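You operate a simulated robot arm through the tools that you are given. There is no shell and no other tool.

The job below is to be done with a simulated robot arm. You get a single attempt, and the scene is never put back.

## Task
Rivet the flat frame's sheet at both orange marks.
Fine: wind the side rail closed first; stroke till each rivet is set, no further; stand the riveter back; the film stays on. Set down upright: hand riveter.

The check looks at the end state, three seconds after you hand in, the way a careful person would. Anything else that was tipped, shoved, dropped, spilled or broken makes it a failure. Flat cloth is picked up by pressing the open fingertips on it (5 to 10 N) and closing them slowly along it; thin cloth reads only 2 to 8 mm in the jaws.

## Robot
A 7-joint arm with a two-finger parallel gripper, fixed in place. Base frame: the origin is on the floor under the middle of its stand, x ahead of it, y to its left, z up. Lengths are in mm, angles in rad, forces in N, time in s.
It reaches about 1479 mm from its shoulder. Its first joint turns from -2.897 to 2.897 rad. Payload 4.4 kg.
The TCP is the grasp point between the finger pads, 23 mm short of the fingertips. In the tool frame z runs along the fingers and y along their closing line. Largest opening 94 mm; finger width 38, thickness 10; the body of the gripper, 54 by 96 mm, starts 39 mm behind the TCP.
Orientation is that of the tool frame in the base frame, as [roll, pitch, yaw] about the fixed x, y, z axes, in that order (R = Rz(yaw) Ry(pitch) Rx(roll)). With the fingers straight down and closing along the base's y, the tool's x points along the base's -x, its y along +y and its z along -z.

## Interface
- The arm moves only by the tool drive_tool. Its arguments are lists of equal length, an entry for each row: "delta_pos": the shift along the tool's x, y, z in mm, a list of three; "rotation": the turn, a rotation vector about the tool's x, y, z in rad, a list of three; "gripper": the finger opening in mm, from 0 to 94. In form: {"delta_pos": [[dx, dy, dz], ...], "rotation": [[ax, ay, az], ...], "gripper": [gripper, ...]}. A call has 1 to 20 rows; each row shifts and turns the commanded pose from where the row before left it, along the tool's axes as they then stand. A row lasts 0.2 s, in which the tool goes at most 50 mm and 0.15 rad; a call with a longer step from one row to the next is refused whole, and so is a gripper value outside its range. A pose out of reach is approached as far as the arm can. The call stops where the force on the tool passes 40 N (or 10 N more than at its start, if that is more) or the arm is blocked; 0.2 s more then pass. The fingers move at their own pace (about 72 mm/s each) and stop on an object; they squeeze with about 35 N. The grip force told is the motor's: it shows also when the fingers shut on nothing. Time passes only in rows, and 0.2 s behind the last, so rows that do not move let the fingers close. It gives the time, the measured TCP pose, the force on the tool (base axes), the opening and the grip force at its end, in the units of the frame above (readings bear some noise), with the torque about the TCP (base axes, N m) and any sound that the robot's microphone picked up.
- Cameras (640 x 400 px; columns grow to the right, rows downward): "scene" is fixed at [382.8, -640.4, 1713.2]; the picture's right is [0.90, -0.43, 0.00], its down [-0.24, -0.50, -0.83] and it looks along [0.35, 0.75, -0.56] (base axes); focal length 352 px, centre (320, 200). "wrist" rides on the gripper at [86, 16, -74] in the tool frame; the picture's right is [-0.18, 0.98, 0.00], its down [-0.58, -0.11, -0.81] and it looks along [-0.79, -0.15, 0.59] (tool axes); focal length 243 px, centre (320, 200). There is no depth. A picture from a camera that has moved, and an enlarged one, comes with that camera's place and axes in the base frame and with its lens. The place of the scene camera against the robot may be out by one fixed shift of up to 25 mm in any direction.
- get_image(camera): a new picture of that camera. The clock stands still meanwhile.
- inspect(camera, box): a new picture of the part [left, top, right, bottom] of that camera's present view, enlarged. The clock stands still meanwhile.
- job_done(): hands the job in; it is judged then, once.

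Places have to be worked out from the pictures, the camera data and where the tool is seen. Open the gripper and draw the arm clear of the work before you hand the job in, unless the task says otherwise.

The tools are called after "Emit:" as name(argument=value, ...) on one line, values as JSON. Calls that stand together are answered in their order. drive_tool: Moves the arm, as the interface text tells. Its arguments: {"type":"object","properties":{"delta_pos":{"type":"array","items":{"type":"array","items":{"type":"number"}}},"rotation":{"type":"array","items":{"type":"array","items":{"type":"number"}}},"gripper":{"type":"array","items":{"type":"number"}}},"required":["delta_pos","rotation","gripper"]} The other tools are called the same way: get_image (camera) takes a picture; inspect (camera, box) takes an enlarged picture of a part of a camera's view; job_done () hands the job in.

At the start:

```text
t: 0.0
position: [625.4, 361.0, 1287.4]
tool_rot: [3.141, 0.001, 3.141]
contact_force: [-0.1, 0.2, -0.7]
ft_torque: [0.0, -0.02, 0.01]
finger_gap: 94.2
grasp_force: 0.1
```

scene: 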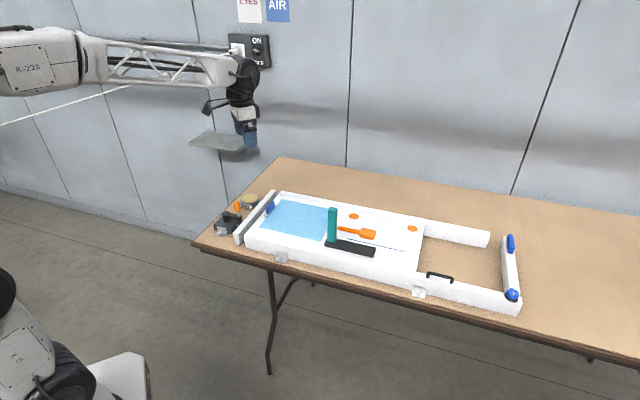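
wrist: 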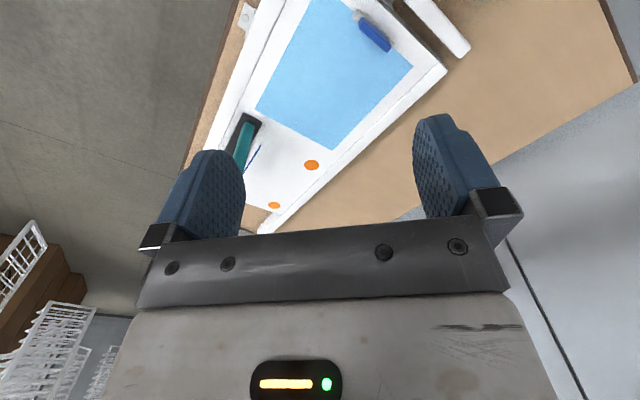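

I start by looking more closely at the workbench: the frame with blue film, two orange marks, a riveter and a rail are visible. I enlarge the regions to understand each part.

Emit:
inspect(camera="scene", box=[190, 150, 370, 270])

Emit:
inspect(camera="scene", box=[360, 190, 540, 320])

Emit:
inspect(camera="wrist", box=[180, 0, 480, 220])

Emit:
inspect(camera="scene", box=[190, 0, 350, 160])

```text
3.33 times, centred on (280, 210) of scene
camera zoom: at [382.8, -640.4, 1713.2], right [0.9, -0.43, 0.0], down [-0.24, -0.5, -0.83], along [0.35, 0.75, -0.56], focal length 1173 px, centre (453, 167)
```

zoom: 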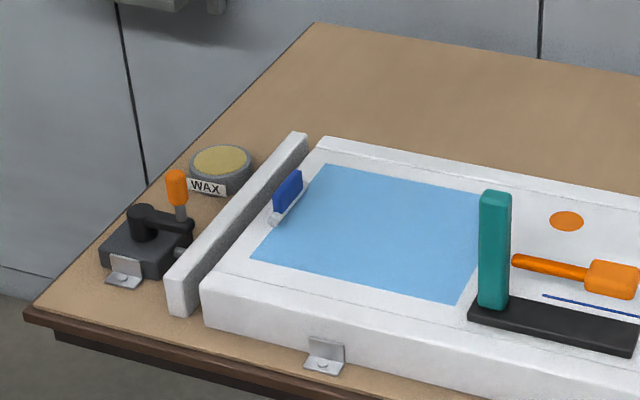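

```text
3.08 times, centred on (450, 255) of scene
camera zoom: at [382.8, -640.4, 1713.2], right [0.9, -0.43, 0.0], down [-0.24, -0.5, -0.83], along [0.35, 0.75, -0.56], focal length 1083 px, centre (-80, 31)
```

zoom: 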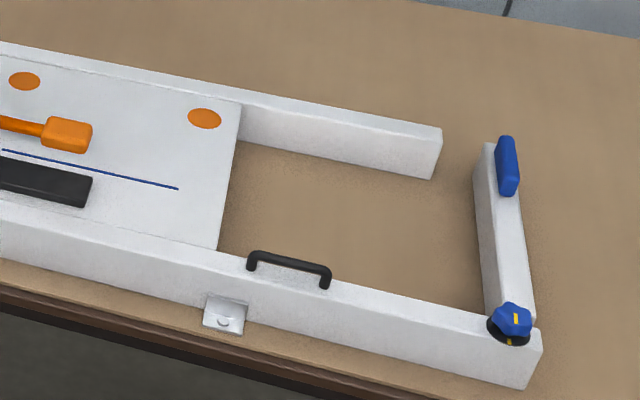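

```text
1.82 times, centred on (330, 110) of wrist
camera zoom: at [538.3, 377.1, 1362.4], right [0.18, 0.98, 0.0], down [0.58, -0.11, 0.81], along [0.79, -0.15, -0.59], focal length 441 px, centre (302, 364)
```

zoom: 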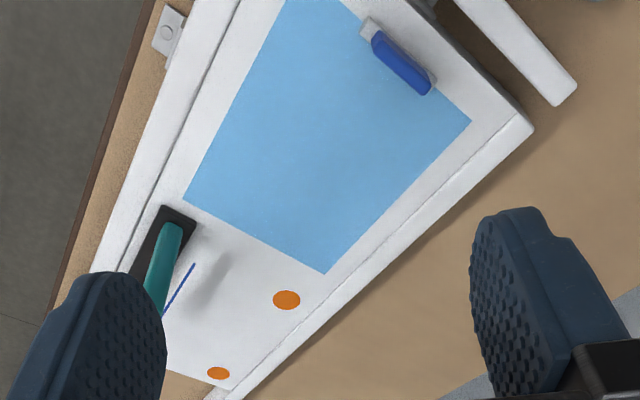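

```text
2.50 times, centred on (270, 80) of scene
camera zoom: at [382.8, -640.4, 1713.2], right [0.9, -0.43, 0.0], down [-0.24, -0.5, -0.83], along [0.35, 0.75, -0.56], focal length 880 px, centre (445, 500)
```

zoom: 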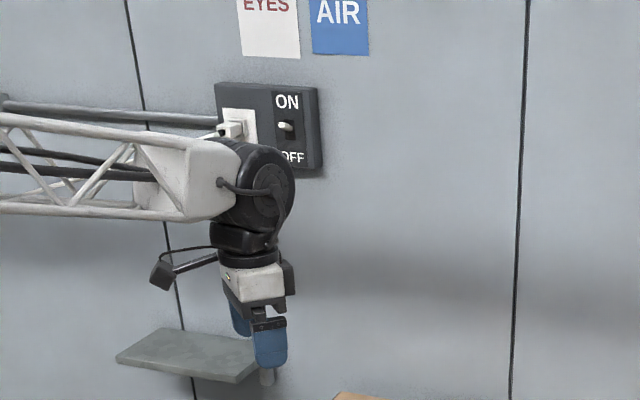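

The frame seems to run diagonally from about (560,540) to (1160,-260) with its sheet near z≈930. I draw the arm back at height so that the wrist camera can see the crank end.

Emit:
drive_tool(delta_pos=[[40, 20, 0], [40, 20, 0], [40, 20, 0], [40, 20, 0], [0, 0, 0]], rotation=[[0, 0, 0], [0, 0, 0], [0, 0, 0], [0, 0, 0], [0, 0, 0]], gripper=[94, 94, 94, 94, 94])

Emit:
get_image(camera="wrist")

```text
t: 1.2
position: [467.4, 442.7, 1284.0]
tool_rot: [-3.141, 0.0, 3.141]
contact_force: [0.1, 0.1, -0.1]
ft_torque: [0.0, -0.02, 0.03]
finger_gap: 94.1
grasp_force: 0.1
```

```text
taken
camera wrist: at [380.1, 458.7, 1359.7], right [0.18, 0.98, 0.0], down [0.58, -0.11, 0.81], along [0.79, -0.15, -0.59], focal length 243 px, centre (320, 200)
```

wrist: 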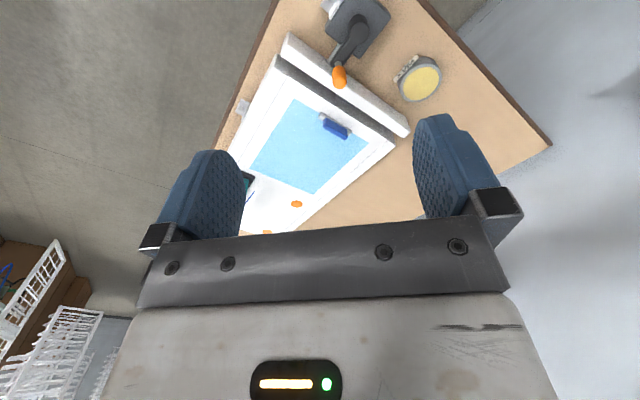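

The crank box, the loose rail and the wax tin are now in view. I enlarge that part.

Emit:
inspect(camera="wrist", box=[260, 0, 460, 130])

Emit:
inspect(camera="wrist", box=[220, 60, 420, 240])

Emit:
inspect(camera="scene", box=[200, 180, 290, 250])

Emit:
inspect(camera="scene", box=[310, 190, 440, 280])

Emit:
inspect(camera="scene", box=[470, 220, 540, 320])

```text
3.08 times, centred on (360, 65) of wrist
camera zoom: at [380.1, 458.7, 1359.7], right [0.18, 0.98, 0.0], down [0.58, -0.11, 0.81], along [0.79, -0.15, -0.59], focal length 746 px, centre (197, 615)
```

zoom: 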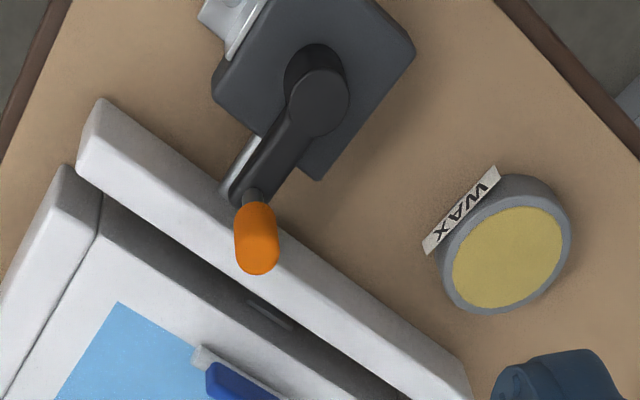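

```text
2.22 times, centred on (320, 150) of wrist
camera zoom: at [380.1, 458.7, 1359.7], right [0.18, 0.98, 0.0], down [0.58, -0.11, 0.81], along [0.79, -0.15, -0.59], focal length 539 px, centre (320, 311)
```

zoom: 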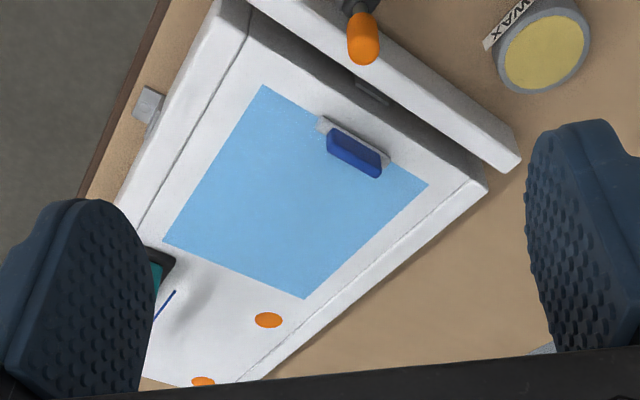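

```text
5.71 times, centred on (245, 215) of scene
camera zoom: at [382.8, -640.4, 1713.2], right [0.9, -0.43, 0.0], down [-0.24, -0.5, -0.83], along [0.35, 0.75, -0.56], focal length 2011 px, centre (749, 114)
```

zoom: 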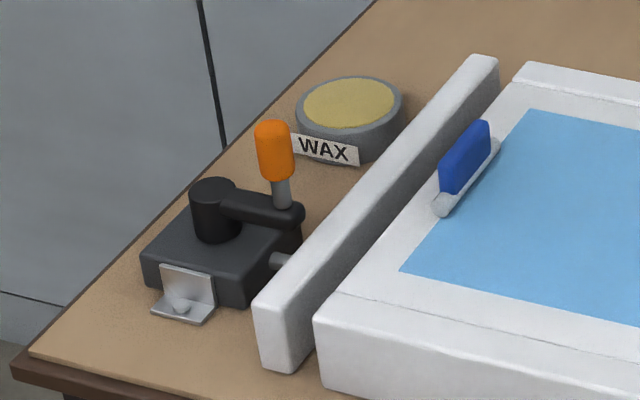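

```text
4.44 times, centred on (375, 235) of scene
camera zoom: at [382.8, -640.4, 1713.2], right [0.9, -0.43, 0.0], down [-0.24, -0.5, -0.83], along [0.35, 0.75, -0.56], focal length 1564 px, centre (76, 44)
```

zoom: 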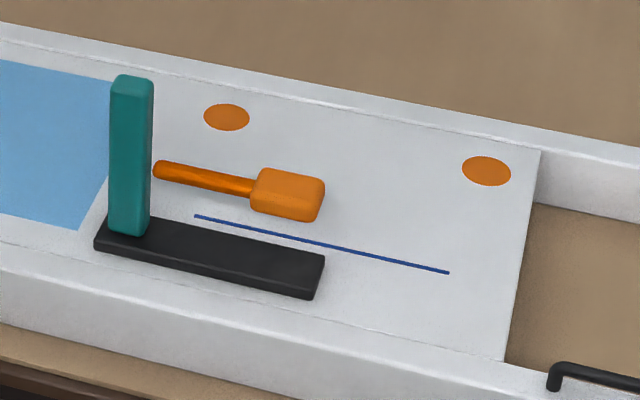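

```text
4.00 times, centred on (505, 270) of scene
camera zoom: at [382.8, -640.4, 1713.2], right [0.9, -0.43, 0.0], down [-0.24, -0.5, -0.83], along [0.35, 0.75, -0.56], focal length 1408 px, centre (-420, -80)
```

zoom: 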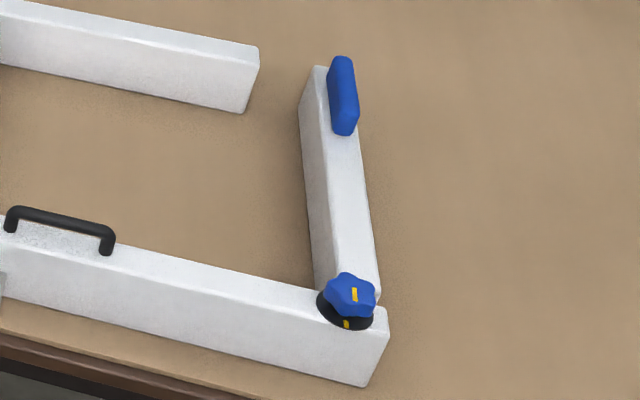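

The black box with the orange crank and the silver rod drives the loose end rail; the teal post on the black plate may be the riveter, and the orange mallet shape lies on the sheet. I move over to get a closer view of those tools.

Emit:
drive_tool(delta_pos=[[-31, -35, 3], [-31, -35, 3], [-31, -35, 3], [-31, -35, 3], [-31, -35, 3], [-31, -35, 3], [-31, -35, 3], [0, 0, 0]], rotation=[[0, 0, 0], [0, 0, 0], [0, 0, 0], [0, 0, 0], [0, 0, 0], [0, 0, 0], [0, 0, 0], [0, 0, 0]], gripper=[94, 94, 94, 94, 94, 94, 94, 94])

Emit:
get_image(camera="wrist")

Emit:
inspect(camera="wrist", box=[240, 0, 420, 120])

Emit:
inspect(camera="wrist", box=[240, 110, 420, 230])

```text
t: 3.0
position: [680.5, 194.2, 1264.5]
tool_rot: [3.141, 0.0, -3.14]
contact_force: [-0.3, 0.2, 1.0]
ft_torque: [0.0, 0.01, -0.03]
finger_gap: 93.8
grasp_force: 0.0
```

```text
taken
camera wrist: at [595.4, 210.0, 1339.6], right [0.18, 0.98, 0.0], down [0.58, -0.11, 0.81], along [0.79, -0.15, -0.59], focal length 243 px, centre (320, 200)
```

wrist: 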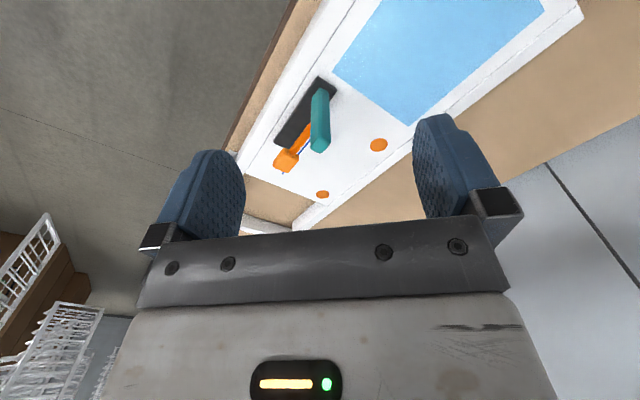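

```text
3.33 times, centred on (330, 60) of wrist
camera zoom: at [595.4, 210.0, 1339.6], right [0.18, 0.98, 0.0], down [0.58, -0.11, 0.81], along [0.79, -0.15, -0.59], focal length 809 px, centre (287, 667)
```

zoom: 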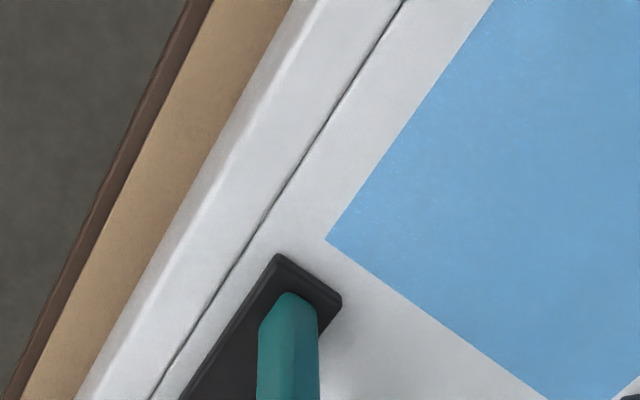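

```text
3.33 times, centred on (330, 170) of wrist
camera zoom: at [595.4, 210.0, 1339.6], right [0.18, 0.98, 0.0], down [0.58, -0.11, 0.81], along [0.79, -0.15, -0.59], focal length 809 px, centre (287, 300)
```

zoom: 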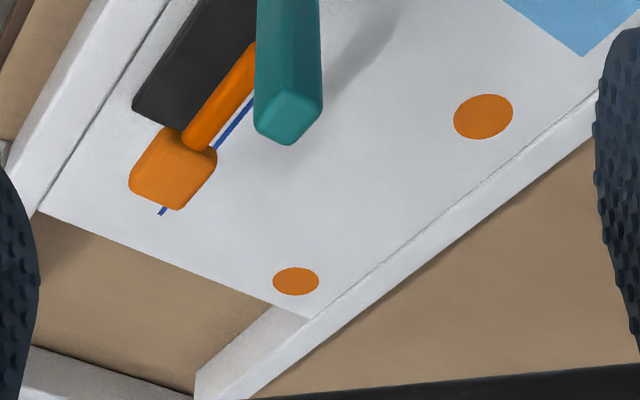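

The orange lever seems to extend from the teal post, parallel to the black foot plate, so this whole object may be the hand riveter. I get a low side view by turning the tool to look across the frame.

Emit:
drive_tool(delta_pos=[[14, -32, 23], [14, -32, 23], [14, -32, 23], [14, -32, 23], [14, -32, 23], [0, 0, 0], [0, 0, 0], [0, 0, 0], [0, 0, 0], [0, 0, 0], [0, 0, 0], [0, 0, 0], [0, 0, 0], [0, 0, 0], [0, 0, 0], [0, 0, 0]], rotation=[[0, 0, 0], [0, 0, 0], [0, 0, 0], [0, 0, 0], [0, 0, 0], [0, 0, -0.129], [0, 0, -0.129], [0, 0, -0.129], [0, 0, -0.129], [0, 0, -0.128], [0, -0.13, 0], [0, -0.13, 0], [0, -0.13, 0], [0, -0.13, 0], [0, -0.13, 0], [0, 0, 0]], gripper=[94, 94, 94, 94, 94, 94, 94, 94, 94, 94, 94, 94, 94, 94, 94, 94])

Emit:
get_image(camera="wrist")

Emit:
inspect(camera="wrist", box=[230, 40, 430, 200])

```text
t: 6.4
position: [611.1, 36.0, 1152.1]
tool_rot: [3.141, 0.65, -2.497]
contact_force: [0.1, -0.3, 0.7]
ft_torque: [0.0, 0.02, 0.0]
finger_gap: 94.2
grasp_force: 0.0
```

```text
taken
camera wrist: at [510.9, -20.2, 1159.1], right [-0.47, 0.87, 0.11], down [0.04, -0.1, 0.99], along [0.88, 0.48, 0.01], focal length 243 px, centre (320, 200)
```

wrist: 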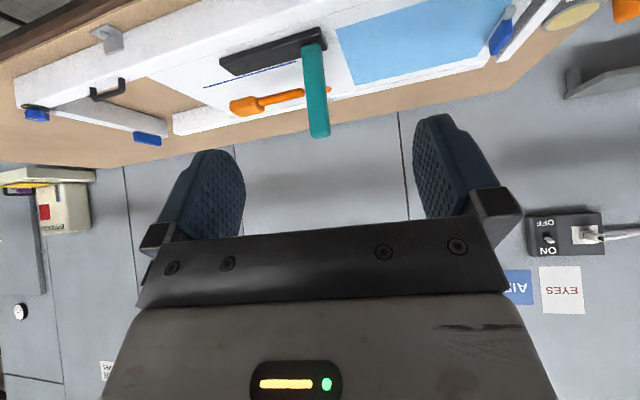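

```text
2.50 times, centred on (330, 120) of wrist
camera zoom: at [510.9, -20.2, 1159.1], right [-0.47, 0.87, 0.11], down [0.04, -0.1, 0.99], along [0.88, 0.48, 0.01], focal length 606 px, centre (295, 400)
```

zoom: 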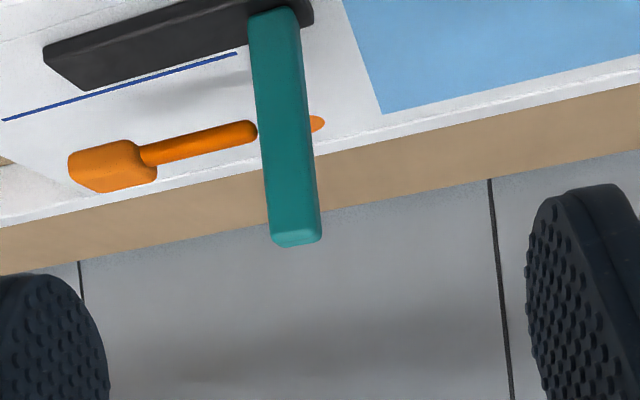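

Triangulating from two views puts the post top at about (830,165,1067), the orange lever's block at (912,82,997) and the sheet at z≈918, so the lever stands off the sheet and belongs to the riveter. I zoom tightly to see how the riveter is made.

Emit:
inspect(camera="wrist", box=[215, 20, 295, 70])

Emit:
inspect(camera="wrist", box=[250, 20, 346, 80])

Emit:
inspect(camera="wrist", box=[220, 70, 348, 150])

Emit:
inspect(camera="wrist", box=[0, 0, 240, 150])

Emit:
inspect(camera="wrist", box=[440, 0, 640, 125])

```text
8.00 times, centred on (255, 45) of wrist
camera zoom: at [510.9, -20.2, 1159.1], right [-0.47, 0.87, 0.11], down [0.04, -0.1, 0.99], along [0.88, 0.48, 0.01], focal length 1941 px, centre (840, 1440)
```

zoom: 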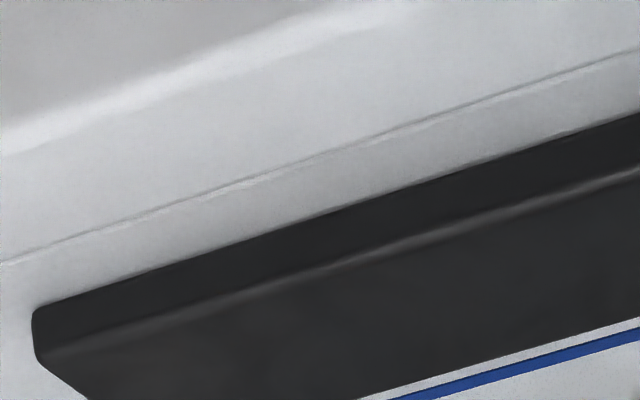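

```text
6.67 times, centred on (298, 50) of wrist
camera zoom: at [510.9, -20.2, 1159.1], right [-0.47, 0.87, 0.11], down [0.04, -0.1, 0.99], along [0.88, 0.48, 0.01], focal length 1618 px, centre (467, 1200)
```

zoom: 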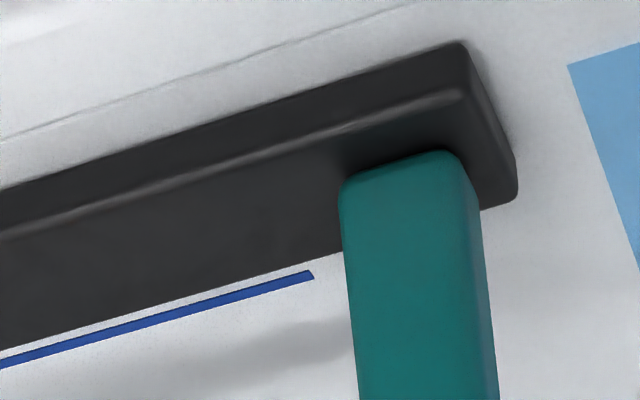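

```text
5.00 times, centred on (284, 110) of wrist
camera zoom: at [510.9, -20.2, 1159.1], right [-0.47, 0.87, 0.11], down [0.04, -0.1, 0.99], along [0.88, 0.48, 0.01], focal length 1213 px, centre (500, 650)
```

zoom: 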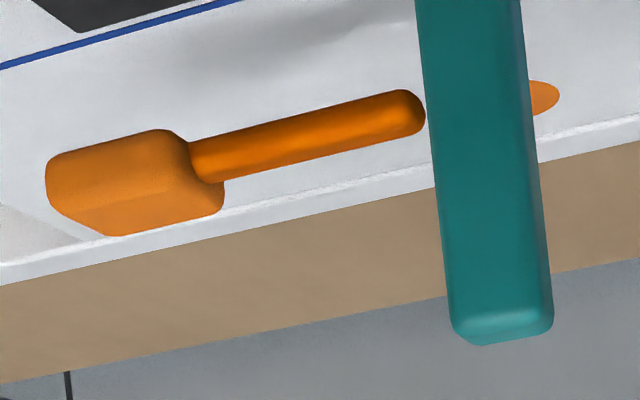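

```text
2.67 times, centred on (120, 75) of wrist
camera zoom: at [510.9, -20.2, 1159.1], right [-0.47, 0.87, 0.11], down [0.04, -0.1, 0.99], along [0.88, 0.48, 0.01], focal length 647 px, centre (853, 533)
```

zoom: 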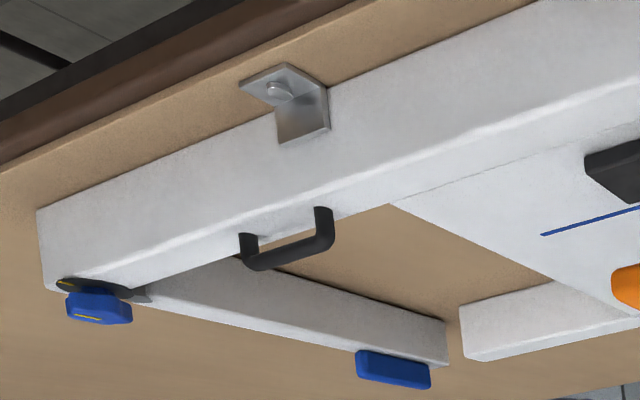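

```text
3.20 times, centred on (540, 62) of wrist
camera zoom: at [510.9, -20.2, 1159.1], right [-0.47, 0.87, 0.11], down [0.04, -0.1, 0.99], along [0.88, 0.48, 0.01], focal length 776 px, centre (-384, 640)
```

zoom: 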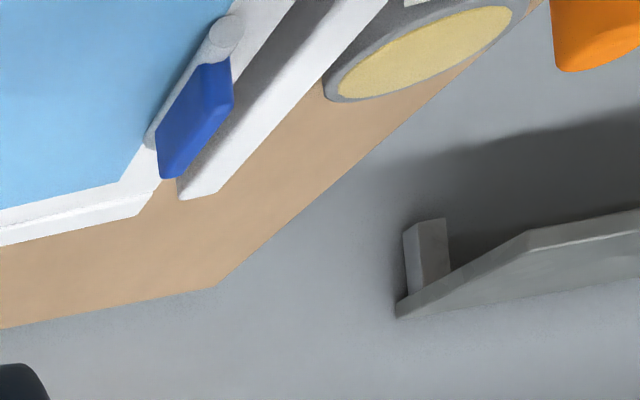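

The riveter is a black foot plate with a teal post and a hinged orange lever above it. Before using it the rail has to be wound, so I go over the crank for close views with the tool aligned with the frame (45° axes).

Emit:
drive_tool(delta_pos=[[0, 0, 0], [0, 0, 0], [0, 0, 0], [0, 0, 0], [0, 0, 0], [0, 0, 0], [-19.4, 38.3, 2.6], [-19.4, 38.3, 2.6], [-19.4, 38.3, 2.6], [-19.4, 38.3, 2.6], [-19.4, 38.3, 2.6], [-19.4, 38.3, 2.6], [-19.4, 38.3, 2.6], [-19.4, 38.3, 2.6], [-19.4, 38.3, 2.6], [-19.4, 38.3, 2.6], [0, 0, 0]], rotation=[[0, 0.13, 0], [0, 0.13, 0], [0, 0.13, 0], [0, 0.13, 0], [0, 0.13, 0], [0, 0, -0.142], [0, 0, 0], [0, 0, 0], [0, 0, 0], [0, 0, 0], [0, 0, 0], [0, 0, 0], [0, 0, 0], [0, 0, 0], [0, 0, 0], [0, 0, 0], [0, 0, 0]], gripper=[94, 94, 94, 94, 94, 94, 94, 94, 94, 94, 94, 94, 94, 94, 94, 94, 94])

Emit:
get_image(camera="wrist")

Emit:
inspect(camera="wrist", box=[220, 0, 420, 200])

```text
t: 10.0
position: [480.5, 445.3, 1123.4]
tool_rot: [-3.141, 0.0, -2.353]
contact_force: [1.0, -1.1, 0.2]
ft_torque: [-0.01, 0.02, -0.02]
finger_gap: 93.9
grasp_force: 0.1
```

```text
taken
camera wrist: at [407.5, 394.3, 1199.0], right [-0.57, 0.82, 0.0], down [0.49, 0.33, 0.81], along [0.66, 0.46, -0.59], focal length 243 px, centre (320, 200)
```

wrist: 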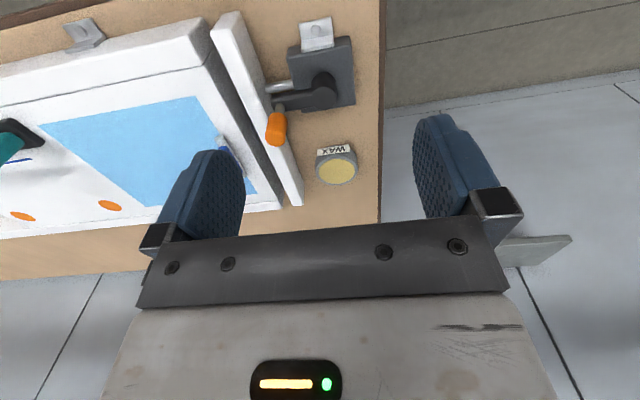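

```text
2.00 times, centred on (320, 100) of wrist
camera zoom: at [407.5, 394.3, 1199.0], right [-0.57, 0.82, 0.0], down [0.49, 0.33, 0.81], along [0.66, 0.46, -0.59], focal length 485 px, centre (320, 400)
```

zoom: 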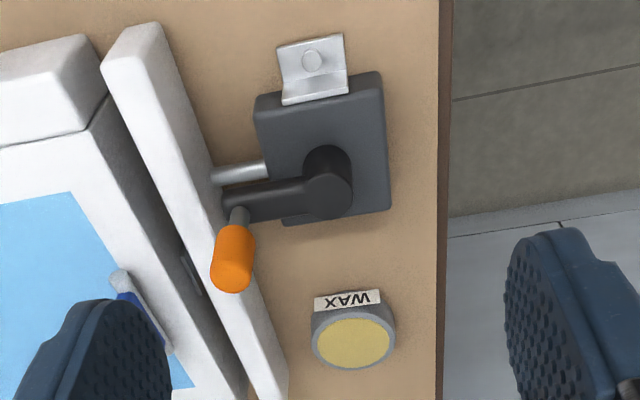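

The crank knob's top is at about (577,452,990) and its hub near (530,486), radius about 58 mm. I zoom further to fix the hub centre and the rail gap.

Emit:
inspect(camera="wrist", box=[255, 30, 367, 100])

Emit:
inspect(camera="wrist", box=[240, 80, 352, 150])

Emit:
inspect(camera="wrist", box=[170, 0, 298, 80])

Emit:
inspect(camera="wrist", box=[190, 80, 318, 220])

```text
5.71 times, centred on (311, 65) of wrist
camera zoom: at [407.5, 394.3, 1199.0], right [-0.57, 0.82, 0.0], down [0.49, 0.33, 0.81], along [0.66, 0.46, -0.59], focal length 1386 px, centre (371, 971)
```

zoom: 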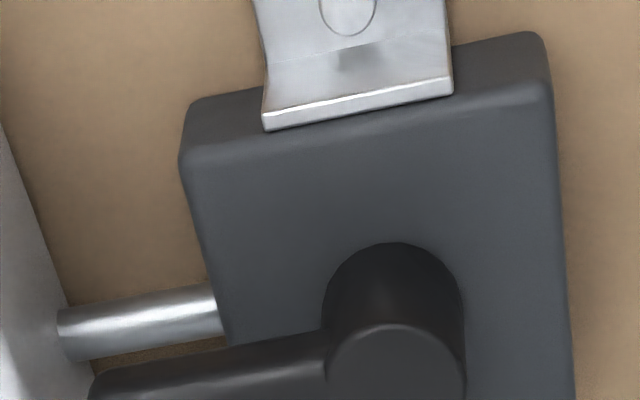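

```text
5.71 times, centred on (296, 115) of wrist
camera zoom: at [407.5, 394.3, 1199.0], right [-0.57, 0.82, 0.0], down [0.49, 0.33, 0.81], along [0.66, 0.46, -0.59], focal length 1386 px, centre (457, 686)
```

zoom: 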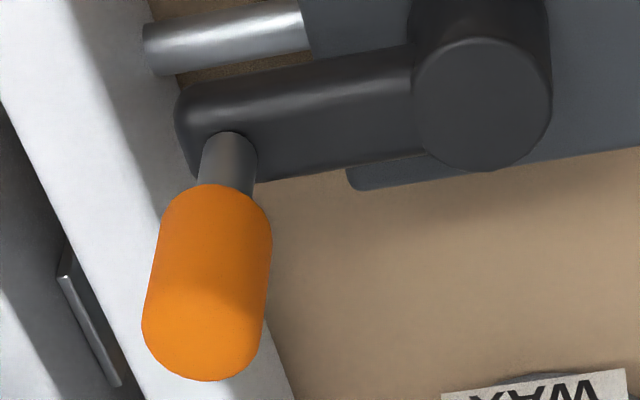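

```text
5.00 times, centred on (234, 40) of wrist
camera zoom: at [407.5, 394.3, 1199.0], right [-0.57, 0.82, 0.0], down [0.49, 0.33, 0.81], along [0.66, 0.46, -0.59], focal length 1213 px, centre (750, 1000)
```

zoom: 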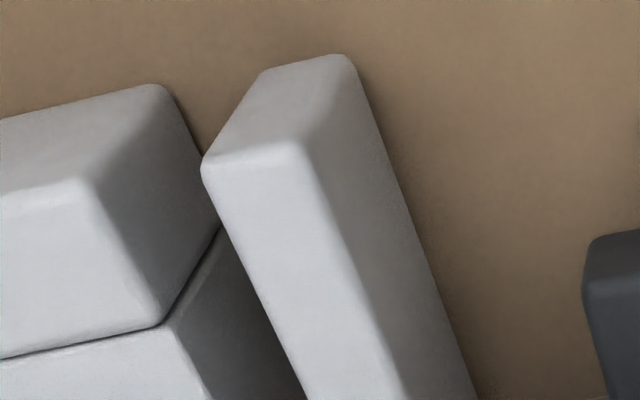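

```text
2.86 times, centred on (254, 150) of wrist
camera zoom: at [407.5, 394.3, 1199.0], right [-0.57, 0.82, 0.0], down [0.49, 0.33, 0.81], along [0.66, 0.46, -0.59], focal length 693 px, centre (509, 343)
```

zoom: 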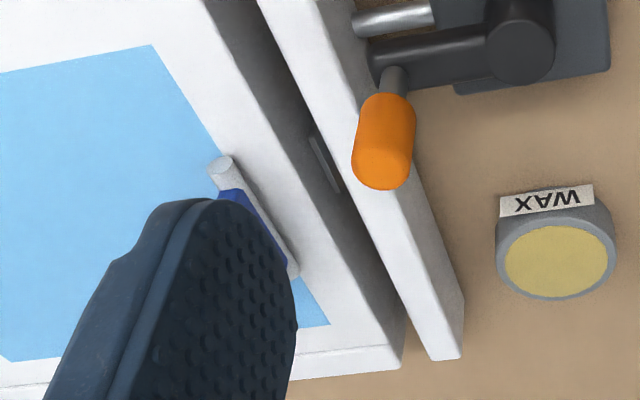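

The crank arm points along +u with the knob at (578.5,452.7), z 942–990, and hub at (538,491); the rail gap is about 24 mm. I move over the knob and part-way down, then check alignment.

Emit:
drive_tool(delta_pos=[[-24.8, -21.4, 0], [-24.8, -21.4, 0], [-24.7, -21.5, 0], [0, 0, 30], [0, 0, 30], [0, 0, 30], [0, 0, 0]], rotation=[[0, 0, 0], [0, 0, 0], [0, 0, 0], [0, 0, 0], [0, 0, 0], [0, 0, 0], [0, 0, 0]], gripper=[70, 70, 70, 70, 70, 70, 70])

Emit:
get_image(camera="wrist")

Emit:
inspect(camera="scene", box=[200, 150, 300, 250])

```text
t: 11.6
position: [574.1, 451.6, 1032.2]
tool_rot: [3.141, -0.001, -2.355]
contact_force: [-0.2, 0.1, 0.1]
ft_torque: [0.01, 0.0, -0.01]
finger_gap: 70.0
grasp_force: 0.0
```

```text
taken
camera wrist: at [501.9, 401.3, 1108.4], right [-0.57, 0.82, 0.0], down [0.49, 0.33, 0.81], along [0.66, 0.46, -0.59], focal length 243 px, centre (320, 200)
```

wrist: 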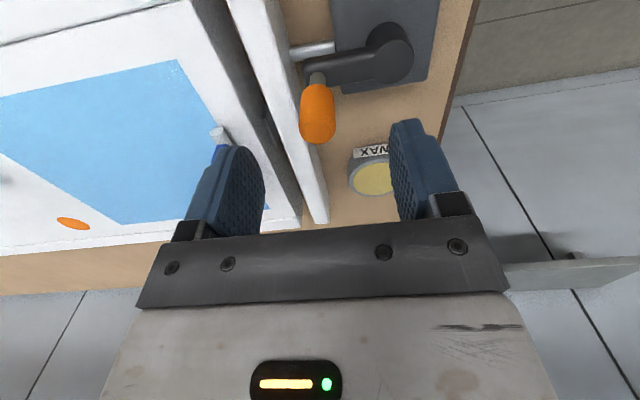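

```text
4.00 times, centred on (250, 200) of scene
camera zoom: at [382.8, -640.4, 1713.2], right [0.9, -0.43, 0.0], down [-0.24, -0.5, -0.83], along [0.35, 0.75, -0.56], focal length 1408 px, centre (600, 200)
```

zoom: 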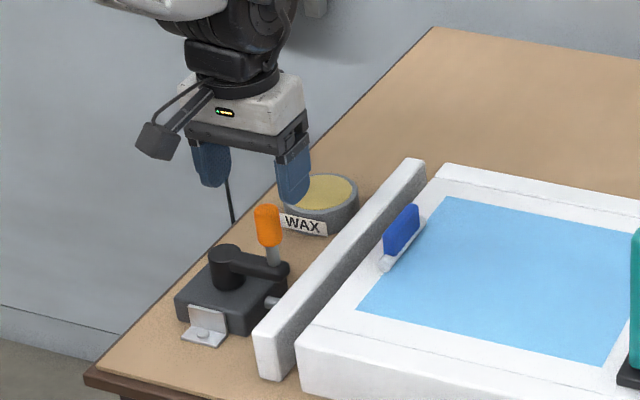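

The knob centre from this close view is (578,452), agreeing with the estimate; I correct by about 4 mm, descend to z≈970 and close on the knob.

Emit:
drive_tool(delta_pos=[[-3.8, -2.4, 20], [0, 0, 20], [0, 0, 20], [0, 0, 0], [0, 0, 0], [0, 0, 0], [0, 0, 0]], rotation=[[0, 0, 0], [0, 0, 0], [0, 0, 0], [0, 0, 0], [0, 0, 0], [0, 0, 0], [0, 0, 0]], gripper=[70, 70, 70, 40, 20, 15, 15])

Emit:
inspect(camera="scene", box=[200, 150, 300, 250])

```text
t: 13.2
position: [578.1, 452.6, 973.8]
tool_rot: [-3.141, 0.001, -2.355]
contact_force: [14.3, -12.5, -3.6]
ft_torque: [1.05, -0.13, -0.03]
finger_gap: 22.9
grasp_force: 44.3
```

```text
4.00 times, centred on (250, 200) of scene
camera zoom: at [382.8, -640.4, 1713.2], right [0.9, -0.43, 0.0], down [-0.24, -0.5, -0.83], along [0.35, 0.75, -0.56], focal length 1408 px, centre (600, 200)
```

zoom: 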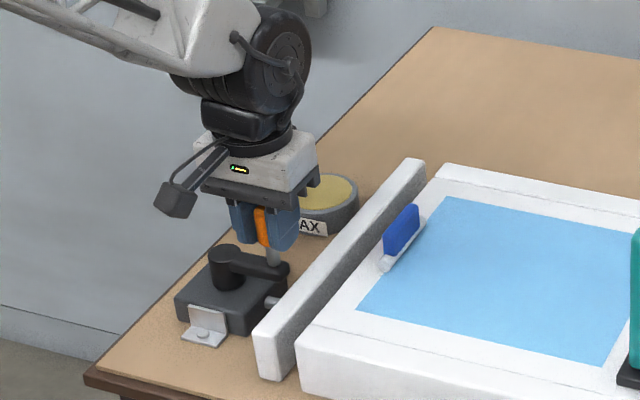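

The knob is held (gap 22.9). I try winding clockwise (seen from above) by 36° first and watch the forces.

Emit:
drive_tool(delta_pos=[[4.4, 0.2, 0], [4.3, 0.5, 0], [4.2, 0.8, 0], [4.2, 1.2, 0], [8, 3.5, 0], [7.5, 4.4, 0], [0, 0, 0]], rotation=[[0, 0, 0], [0, 0, 0], [0, 0, 0], [0, 0, 0], [0, 0, 0], [0, 0, 0], [0, 0, 0]], gripper=[15, 15, 15, 15, 15, 15, 15])

Emit:
inspect(camera="scene", box=[200, 150, 300, 250])

```text
t: 14.8
position: [549.0, 436.6, 975.9]
tool_rot: [-3.141, 0.001, -2.355]
contact_force: [-0.7, -0.1, 0.2]
ft_torque: [0.01, 0.0, 0.02]
finger_gap: 15.2
grasp_force: 0.0
```

```text
4.00 times, centred on (250, 200) of scene
camera zoom: at [382.8, -640.4, 1713.2], right [0.9, -0.43, 0.0], down [-0.24, -0.5, -0.83], along [0.35, 0.75, -0.56], focal length 1408 px, centre (600, 200)
```

zoom: 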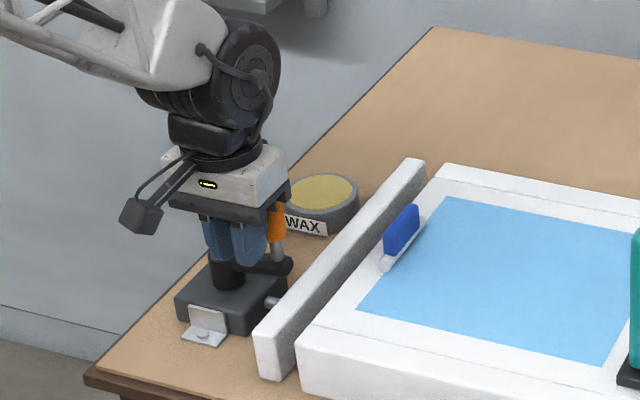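

The fingers slid off sideways along the knob; the crank did not move. I raise, turn the tool 90° so that the pads face the turning direction, and then regrip.

Emit:
drive_tool(delta_pos=[[0, 0, -35], [0, 0, -35], [0, 0, 0], [0, 0, 0], [0, 0, 0], [0, 0, 0], [0, 0, 0], [0, 0, 0], [0, 0, 0], [0, 0, 0], [0, 0, 0], [0, 0, 0], [0, 0, 0], [0, 0, 0]], rotation=[[0, 0, 0], [0, 0, 0], [0, 0, -0.1428], [0, 0, -0.1428], [0, 0, -0.1428], [0, 0, -0.1428], [0, 0, -0.1428], [0, 0, -0.1428], [0, 0, -0.1428], [0, 0, -0.1428], [0, 0, -0.1428], [0, 0, -0.1428], [0, 0, -0.1428], [0, 0, 0]], gripper=[15, 15, 70, 70, 70, 70, 70, 70, 70, 70, 70, 70, 70, 70])

Emit:
get_image(camera="wrist")

Emit:
inspect(camera="scene", box=[200, 150, 300, 250])

```text
t: 17.8
position: [549.8, 435.8, 1044.5]
tool_rot: [-3.14, -0.001, -0.784]
contact_force: [-0.5, 0.2, 1.3]
ft_torque: [0.0, 0.03, -0.01]
finger_gap: 70.0
grasp_force: 0.0
```

```text
taken
camera wrist: at [600.2, 363.4, 1120.2], right [-0.82, -0.57, 0.0], down [-0.34, 0.49, 0.81], along [-0.46, 0.66, -0.59], focal length 243 px, centre (320, 200)
```

wrist: 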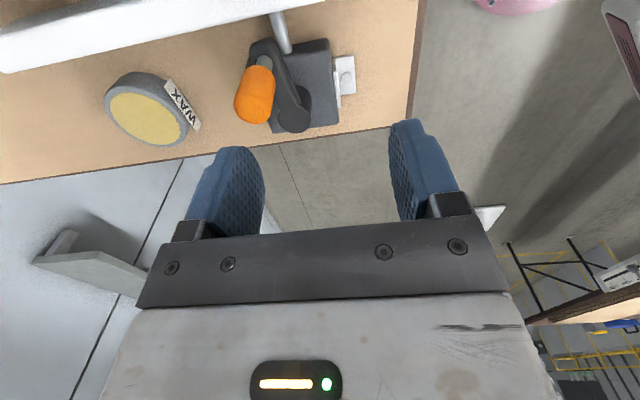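

```text
4.00 times, centred on (250, 200) of scene
camera zoom: at [382.8, -640.4, 1713.2], right [0.9, -0.43, 0.0], down [-0.24, -0.5, -0.83], along [0.35, 0.75, -0.56], focal length 1408 px, centre (600, 200)
```

zoom: 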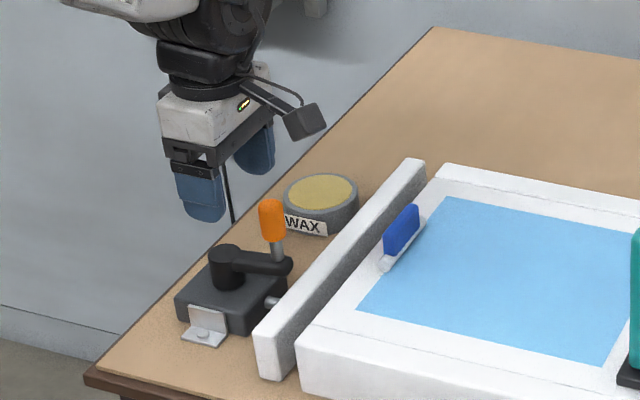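

The knob seems to have shifted slightly (about 8° counter-clockwise) when it slipped out. I zoom to refine hub and knob from this side.

Emit:
inspect(camera="wrist", box=[220, 20, 380, 140])

```text
3.33 times, centred on (300, 80) of wrist
camera zoom: at [600.2, 363.4, 1120.2], right [-0.82, -0.57, 0.0], down [-0.34, 0.49, 0.81], along [-0.46, 0.66, -0.59], focal length 809 px, centre (387, 600)
```

zoom: 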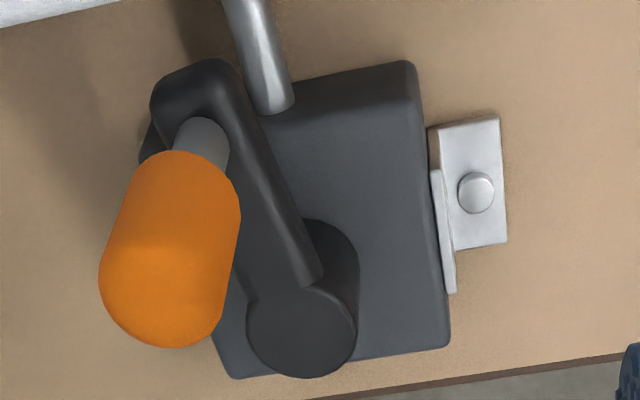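

Hub ≈(541,492), knob ≈(586,457.5), r≈55; the crank yielded counter-clockwise and not clockwise, so I take counter-clockwise as the closing direction. I turn the tool back by half a turn so that I have room to follow the crank counter-clockwise.

Emit:
drive_tool(delta_pos=[[0, 0, 0], [0, 0, 0], [0, 0, 0], [0, 0, 0], [0, 0, 0], [0, 0, 0], [0, 0, 0], [0, 0, 0], [0, 0, 0], [0, 0, 0], [0, 0, 0], [0, 0, 0], [0, 0, 0], [0, 0, 0], [0, 0, 0], [0, 0, 0], [0, 0, 0], [0, 0, 0], [0, 0, 0], [0, 0, 0]], rotation=[[0, 0, 0.148], [0, 0, 0.148], [0, 0, 0.148], [0, 0, 0.148], [0, 0, 0.148], [0, 0, 0.148], [0, 0, 0.148], [0, 0, 0.148], [0, 0, 0.148], [0, 0, 0.148], [0, 0, 0.148], [0, 0, 0.148], [0, 0, 0.148], [0, 0, 0.148], [0, 0, 0.148], [0, 0, 0.148], [0, 0, 0.148], [0, 0, 0.148], [0, 0, 0.148], [0, 0, 0.148]], gripper=[70, 70, 70, 70, 70, 70, 70, 70, 70, 70, 70, 70, 70, 70, 70, 70, 70, 70, 70, 70])

```text
t: 22.0
position: [549.4, 435.5, 1047.7]
tool_rot: [3.142, 0.001, 2.536]
contact_force: [0.8, 0.2, 0.4]
ft_torque: [-0.01, 0.01, 0.04]
finger_gap: 70.0
grasp_force: 0.1
```

Now yaw is 2.54; I finish the turn to 2.487, move above the knob and check the view.

Emit:
drive_tool(delta_pos=[[0, 0, 0], [-5.2, 13.2, 0], [-5.2, 13.2, 0], [-5.2, 13.3, 0], [0, 0, 0]], rotation=[[0, 0, 0.05], [0, 0, 0], [0, 0, 0], [0, 0, 0], [0, 0, 0]], gripper=[70, 70, 70, 70, 70])

Emit:
get_image(camera="wrist")

Emit:
inspect(camera="wrist", box=[230, 20, 410, 200])

```text
t: 23.2
position: [584.9, 460.4, 1045.3]
tool_rot: [-3.14, 0.0, 2.49]
contact_force: [1.0, 0.6, 0.6]
ft_torque: [-0.01, 0.02, 0.01]
finger_gap: 70.0
grasp_force: 0.1
```

```text
taken
camera wrist: at [527.0, 524.9, 1120.2], right [0.74, 0.67, 0.0], down [0.4, -0.44, 0.81], along [0.54, -0.6, -0.59], focal length 243 px, centre (320, 200)
```

wrist: 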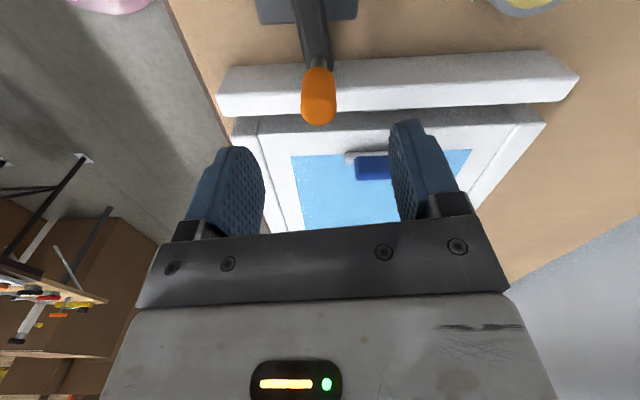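

```text
2.22 times, centred on (320, 110) of wrist
camera zoom: at [527.0, 524.9, 1120.2], right [0.74, 0.67, 0.0], down [0.4, -0.44, 0.81], along [0.54, -0.6, -0.59], focal length 539 px, centre (320, 400)
```

zoom: 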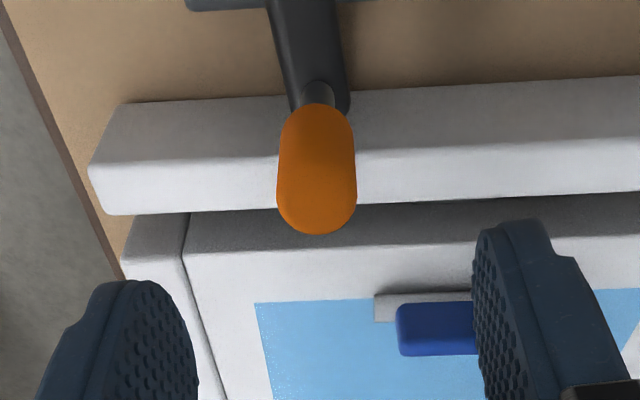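

The knob lies at (584.4,460.2), right under the TCP, with pads now on its tangential sides. I descend and close.

Emit:
drive_tool(delta_pos=[[0, 0, 25], [0, 0, 25], [0, 0, 22], [0, 0, 0], [0, 0, 0], [0, 0, 0], [0, 0, 0]], rotation=[[0, 0, 0], [0, 0, 0], [0, 0, 0], [0, 0, 0], [0, 0, 0], [0, 0, 0], [0, 0, 0]], gripper=[70, 70, 70, 40, 20, 15, 15])

```text
t: 24.8
position: [588.3, 458.7, 973.9]
tool_rot: [-3.14, 0.0, 2.489]
contact_force: [2.2, -0.2, -4.4]
ft_torque: [0.59, -0.55, -0.01]
finger_gap: 22.7
grasp_force: 45.0
```

Gripped at 22.7 mm with little side load. I follow the crank counter-clockwise by 0.56 rad as a test, turning the tool along with it.

Emit:
drive_tool(delta_pos=[[0.54, 7.68, 0], [0.54, 7.68, 0], [0.54, 7.68, 0], [0.54, 7.68, 0], [0, 0, 0]], rotation=[[0, 0, -0.14], [0, 0, -0.14], [0, 0, -0.14], [0, 0, -0.14], [0, 0, 0]], gripper=[15, 15, 15, 15, 15])

Emit:
inspect(camera="scene", box=[200, 150, 300, 250])

```text
t: 26.0
position: [596.7, 487.6, 973.5]
tool_rot: [3.14, 0.002, 3.05]
contact_force: [-2.0, 2.5, 4.0]
ft_torque: [-0.3, 0.31, -0.02]
finger_gap: 21.5
grasp_force: 44.7
```

```text
4.00 times, centred on (250, 200) of scene
camera zoom: at [382.8, -640.4, 1713.2], right [0.9, -0.43, 0.0], down [-0.24, -0.5, -0.83], along [0.35, 0.75, -0.56], focal length 1408 px, centre (600, 200)
```

zoom: 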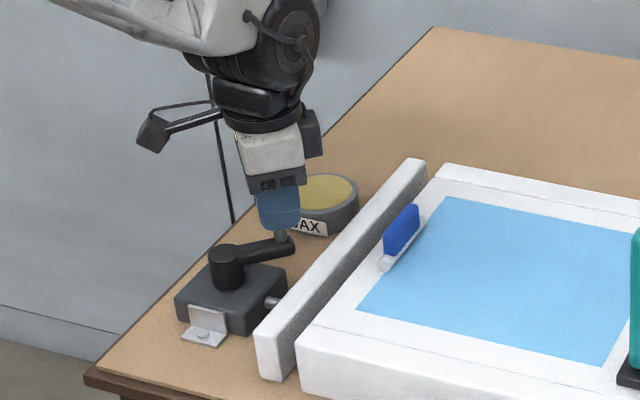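

The crank turns easily counter-clockwise. I continue and measure the rail's position afterwards.

Emit:
drive_tool(delta_pos=[[0.54, 7.68, 0], [0.54, 7.68, 0], [0.54, 7.68, 0], [0.54, 7.68, 0], [0.54, 7.68, 0], [0.54, 7.68, 0], [0.54, 7.68, 0], [0.54, 7.68, 0], [0, 0, 0]], rotation=[[0, 0, -0.14], [0, 0, -0.14], [0, 0, -0.14], [0, 0, -0.14], [0, 0, -0.14], [0, 0, -0.14], [0, 0, -0.14], [0, 0, -0.14], [0, 0, 0]], gripper=[15, 15, 15, 15, 15, 15, 15, 15, 15])

Emit:
inspect(camera="scene", box=[200, 150, 300, 250])

Emit:
inspect(camera="scene", box=[230, 200, 280, 250])

```text
t: 28.0
position: [572.1, 538.0, 973.0]
tool_rot: [-3.141, 0.001, -2.114]
contact_force: [5.4, 4.1, -3.6]
ft_torque: [-0.94, 0.83, -0.02]
finger_gap: 21.8
grasp_force: 45.1
```

```text
4.00 times, centred on (250, 200) of scene
camera zoom: at [382.8, -640.4, 1713.2], right [0.9, -0.43, 0.0], down [-0.24, -0.5, -0.83], along [0.35, 0.75, -0.56], focal length 1408 px, centre (600, 200)
```

zoom: 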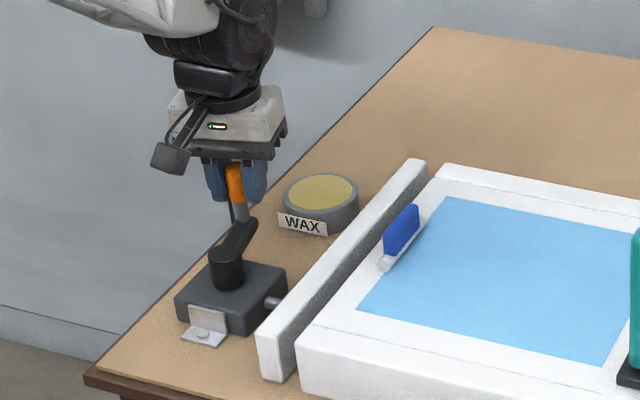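

```text
8.00 times, centred on (255, 225) of scene
camera zoom: at [382.8, -640.4, 1713.2], right [0.9, -0.43, 0.0], down [-0.24, -0.5, -0.83], along [0.35, 0.75, -0.56], focal length 2815 px, centre (840, 0)
```

zoom: 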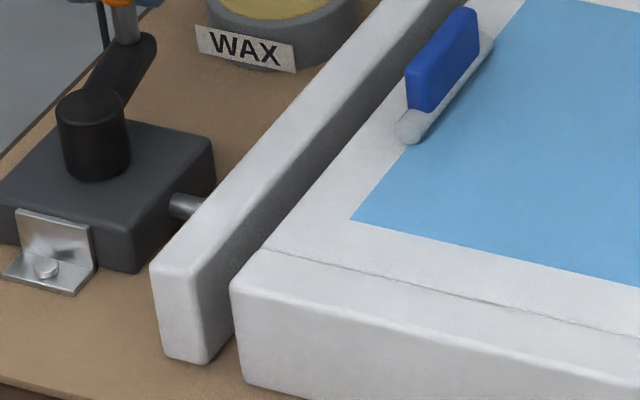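

The rail has moved about 2–3 mm towards the frame, so counter-clockwise is closing, roughly 8–10 mm per turn. I keep turning.

Emit:
drive_tool(delta_pos=[[0.54, 7.68, 0], [0.54, 7.68, 0], [0.54, 7.68, 0], [0.54, 7.68, 0], [0.54, 7.68, 0], [0.54, 7.68, 0], [0.54, 7.68, 0], [0.54, 7.68, 0], [0.54, 7.68, 0], [0.54, 7.68, 0], [0, 0, 0]], rotation=[[0, 0, -0.14], [0, 0, -0.14], [0, 0, -0.14], [0, 0, -0.14], [0, 0, -0.14], [0, 0, -0.14], [0, 0, -0.14], [0, 0, -0.14], [0, 0, -0.14], [0, 0, -0.14], [0, 0, 0]], gripper=[15, 15, 15, 15, 15, 15, 15, 15, 15, 15, 15])

```text
t: 30.4
position: [500.9, 527.4, 972.1]
tool_rot: [3.141, 0.001, -0.714]
contact_force: [-25.3, 25.1, -3.2]
ft_torque: [0.89, -0.76, 0.0]
finger_gap: 21.9
grasp_force: 45.2
```

The knob pushes the tool outward (about 36 N along −u), so my radius is a little small. I shift 2 mm outward and read the force before going on.

Emit:
drive_tool(delta_pos=[[-1, 0, 0], [-1, 0, 0], [0, 0, 0]], rotation=[[0, 0, 0], [0, 0, 0], [0, 0, 0]], gripper=[15, 15, 15])

```text
t: 31.2
position: [499.8, 528.8, 973.9]
tool_rot: [-3.141, 0.001, -0.717]
contact_force: [25.6, -24.7, -5.7]
ft_torque: [0.2, -0.2, 0.01]
finger_gap: 21.6
grasp_force: 45.3
```

Two millimetres over-corrected (the force flipped sign), so I go back 1 mm and keep turning with r=56, a few steps to see whether the wrist still has range.

Emit:
drive_tool(delta_pos=[[1, 0, 0], [0.55, 7.8, 0], [0.55, 7.8, 0], [0.55, 7.8, 0], [0.55, 7.8, 0], [0, 0, 0]], rotation=[[0, 0, 0], [0, 0, -0.14], [0, 0, -0.14], [0, 0, -0.14], [0, 0, -0.14], [0, 0, 0]], gripper=[15, 15, 15, 15, 15, 15])

```text
t: 32.6
position: [486.4, 501.6, 972.6]
tool_rot: [-3.139, 0.001, -0.154]
contact_force: [-18.3, 6.4, 30.8]
ft_torque: [-0.6, 0.07, 0.01]
finger_gap: 21.8
grasp_force: 44.9
```

The wrist still has range (yaw −0.15) and the crank follows; a 31 N upward reading suggests that I press slightly down, so I raise by 1 mm and go on.

Emit:
drive_tool(delta_pos=[[-0.3, 0, -0.7], [0.55, 7.8, 0], [0.55, 7.8, 0], [0.55, 7.8, 0], [0.55, 7.8, 0], [0.55, 7.8, 0], [0, 0, 0]], rotation=[[0, 0, 0], [0, 0, -0.14], [0, 0, -0.14], [0, 0, -0.14], [0, 0, -0.14], [0, 0, -0.14], [0, 0, 0]], gripper=[15, 15, 15, 15, 15, 15, 15])

Emit:
inspect(camera="scene", box=[230, 200, 280, 250])

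```text
t: 34.2
position: [493.6, 463.1, 972.4]
tool_rot: [3.141, 0.001, 0.546]
contact_force: [-28.7, -16.2, 4.9]
ft_torque: [0.63, -0.32, 0.02]
finger_gap: 22.0
grasp_force: 45.1
```

```text
8.00 times, centred on (255, 225) of scene
camera zoom: at [382.8, -640.4, 1713.2], right [0.9, -0.43, 0.0], down [-0.24, -0.5, -0.83], along [0.35, 0.75, -0.56], focal length 2815 px, centre (840, 0)
```

zoom: 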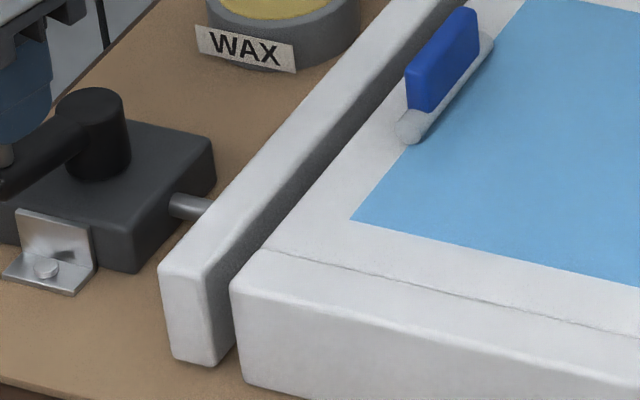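

The crank is at about 256° and the gap is a bit over half its start value. I ease 0.8 mm outward and continue carefully, watching for a wrist limit.

Emit:
drive_tool(delta_pos=[[-0.8, 0, 0], [0.55, 7.85, 0], [0.55, 7.85, 0], [0.55, 7.85, 0], [0, 0, 0]], rotation=[[0, 0, 0], [0, 0, -0.14], [0, 0, -0.14], [0, 0, -0.14], [0, 0, 0]], gripper=[15, 15, 15, 15, 15])

```text
t: 35.4
position: [492.8, 465.6, 980.3]
tool_rot: [3.123, -0.005, 0.668]
contact_force: [-1.8, -3.2, 4.0]
ft_torque: [1.56, 0.27, 0.0]
finger_gap: 22.2
grasp_force: 44.7
out of reach, approached as far as the arm can: row 2, 3, 4
```

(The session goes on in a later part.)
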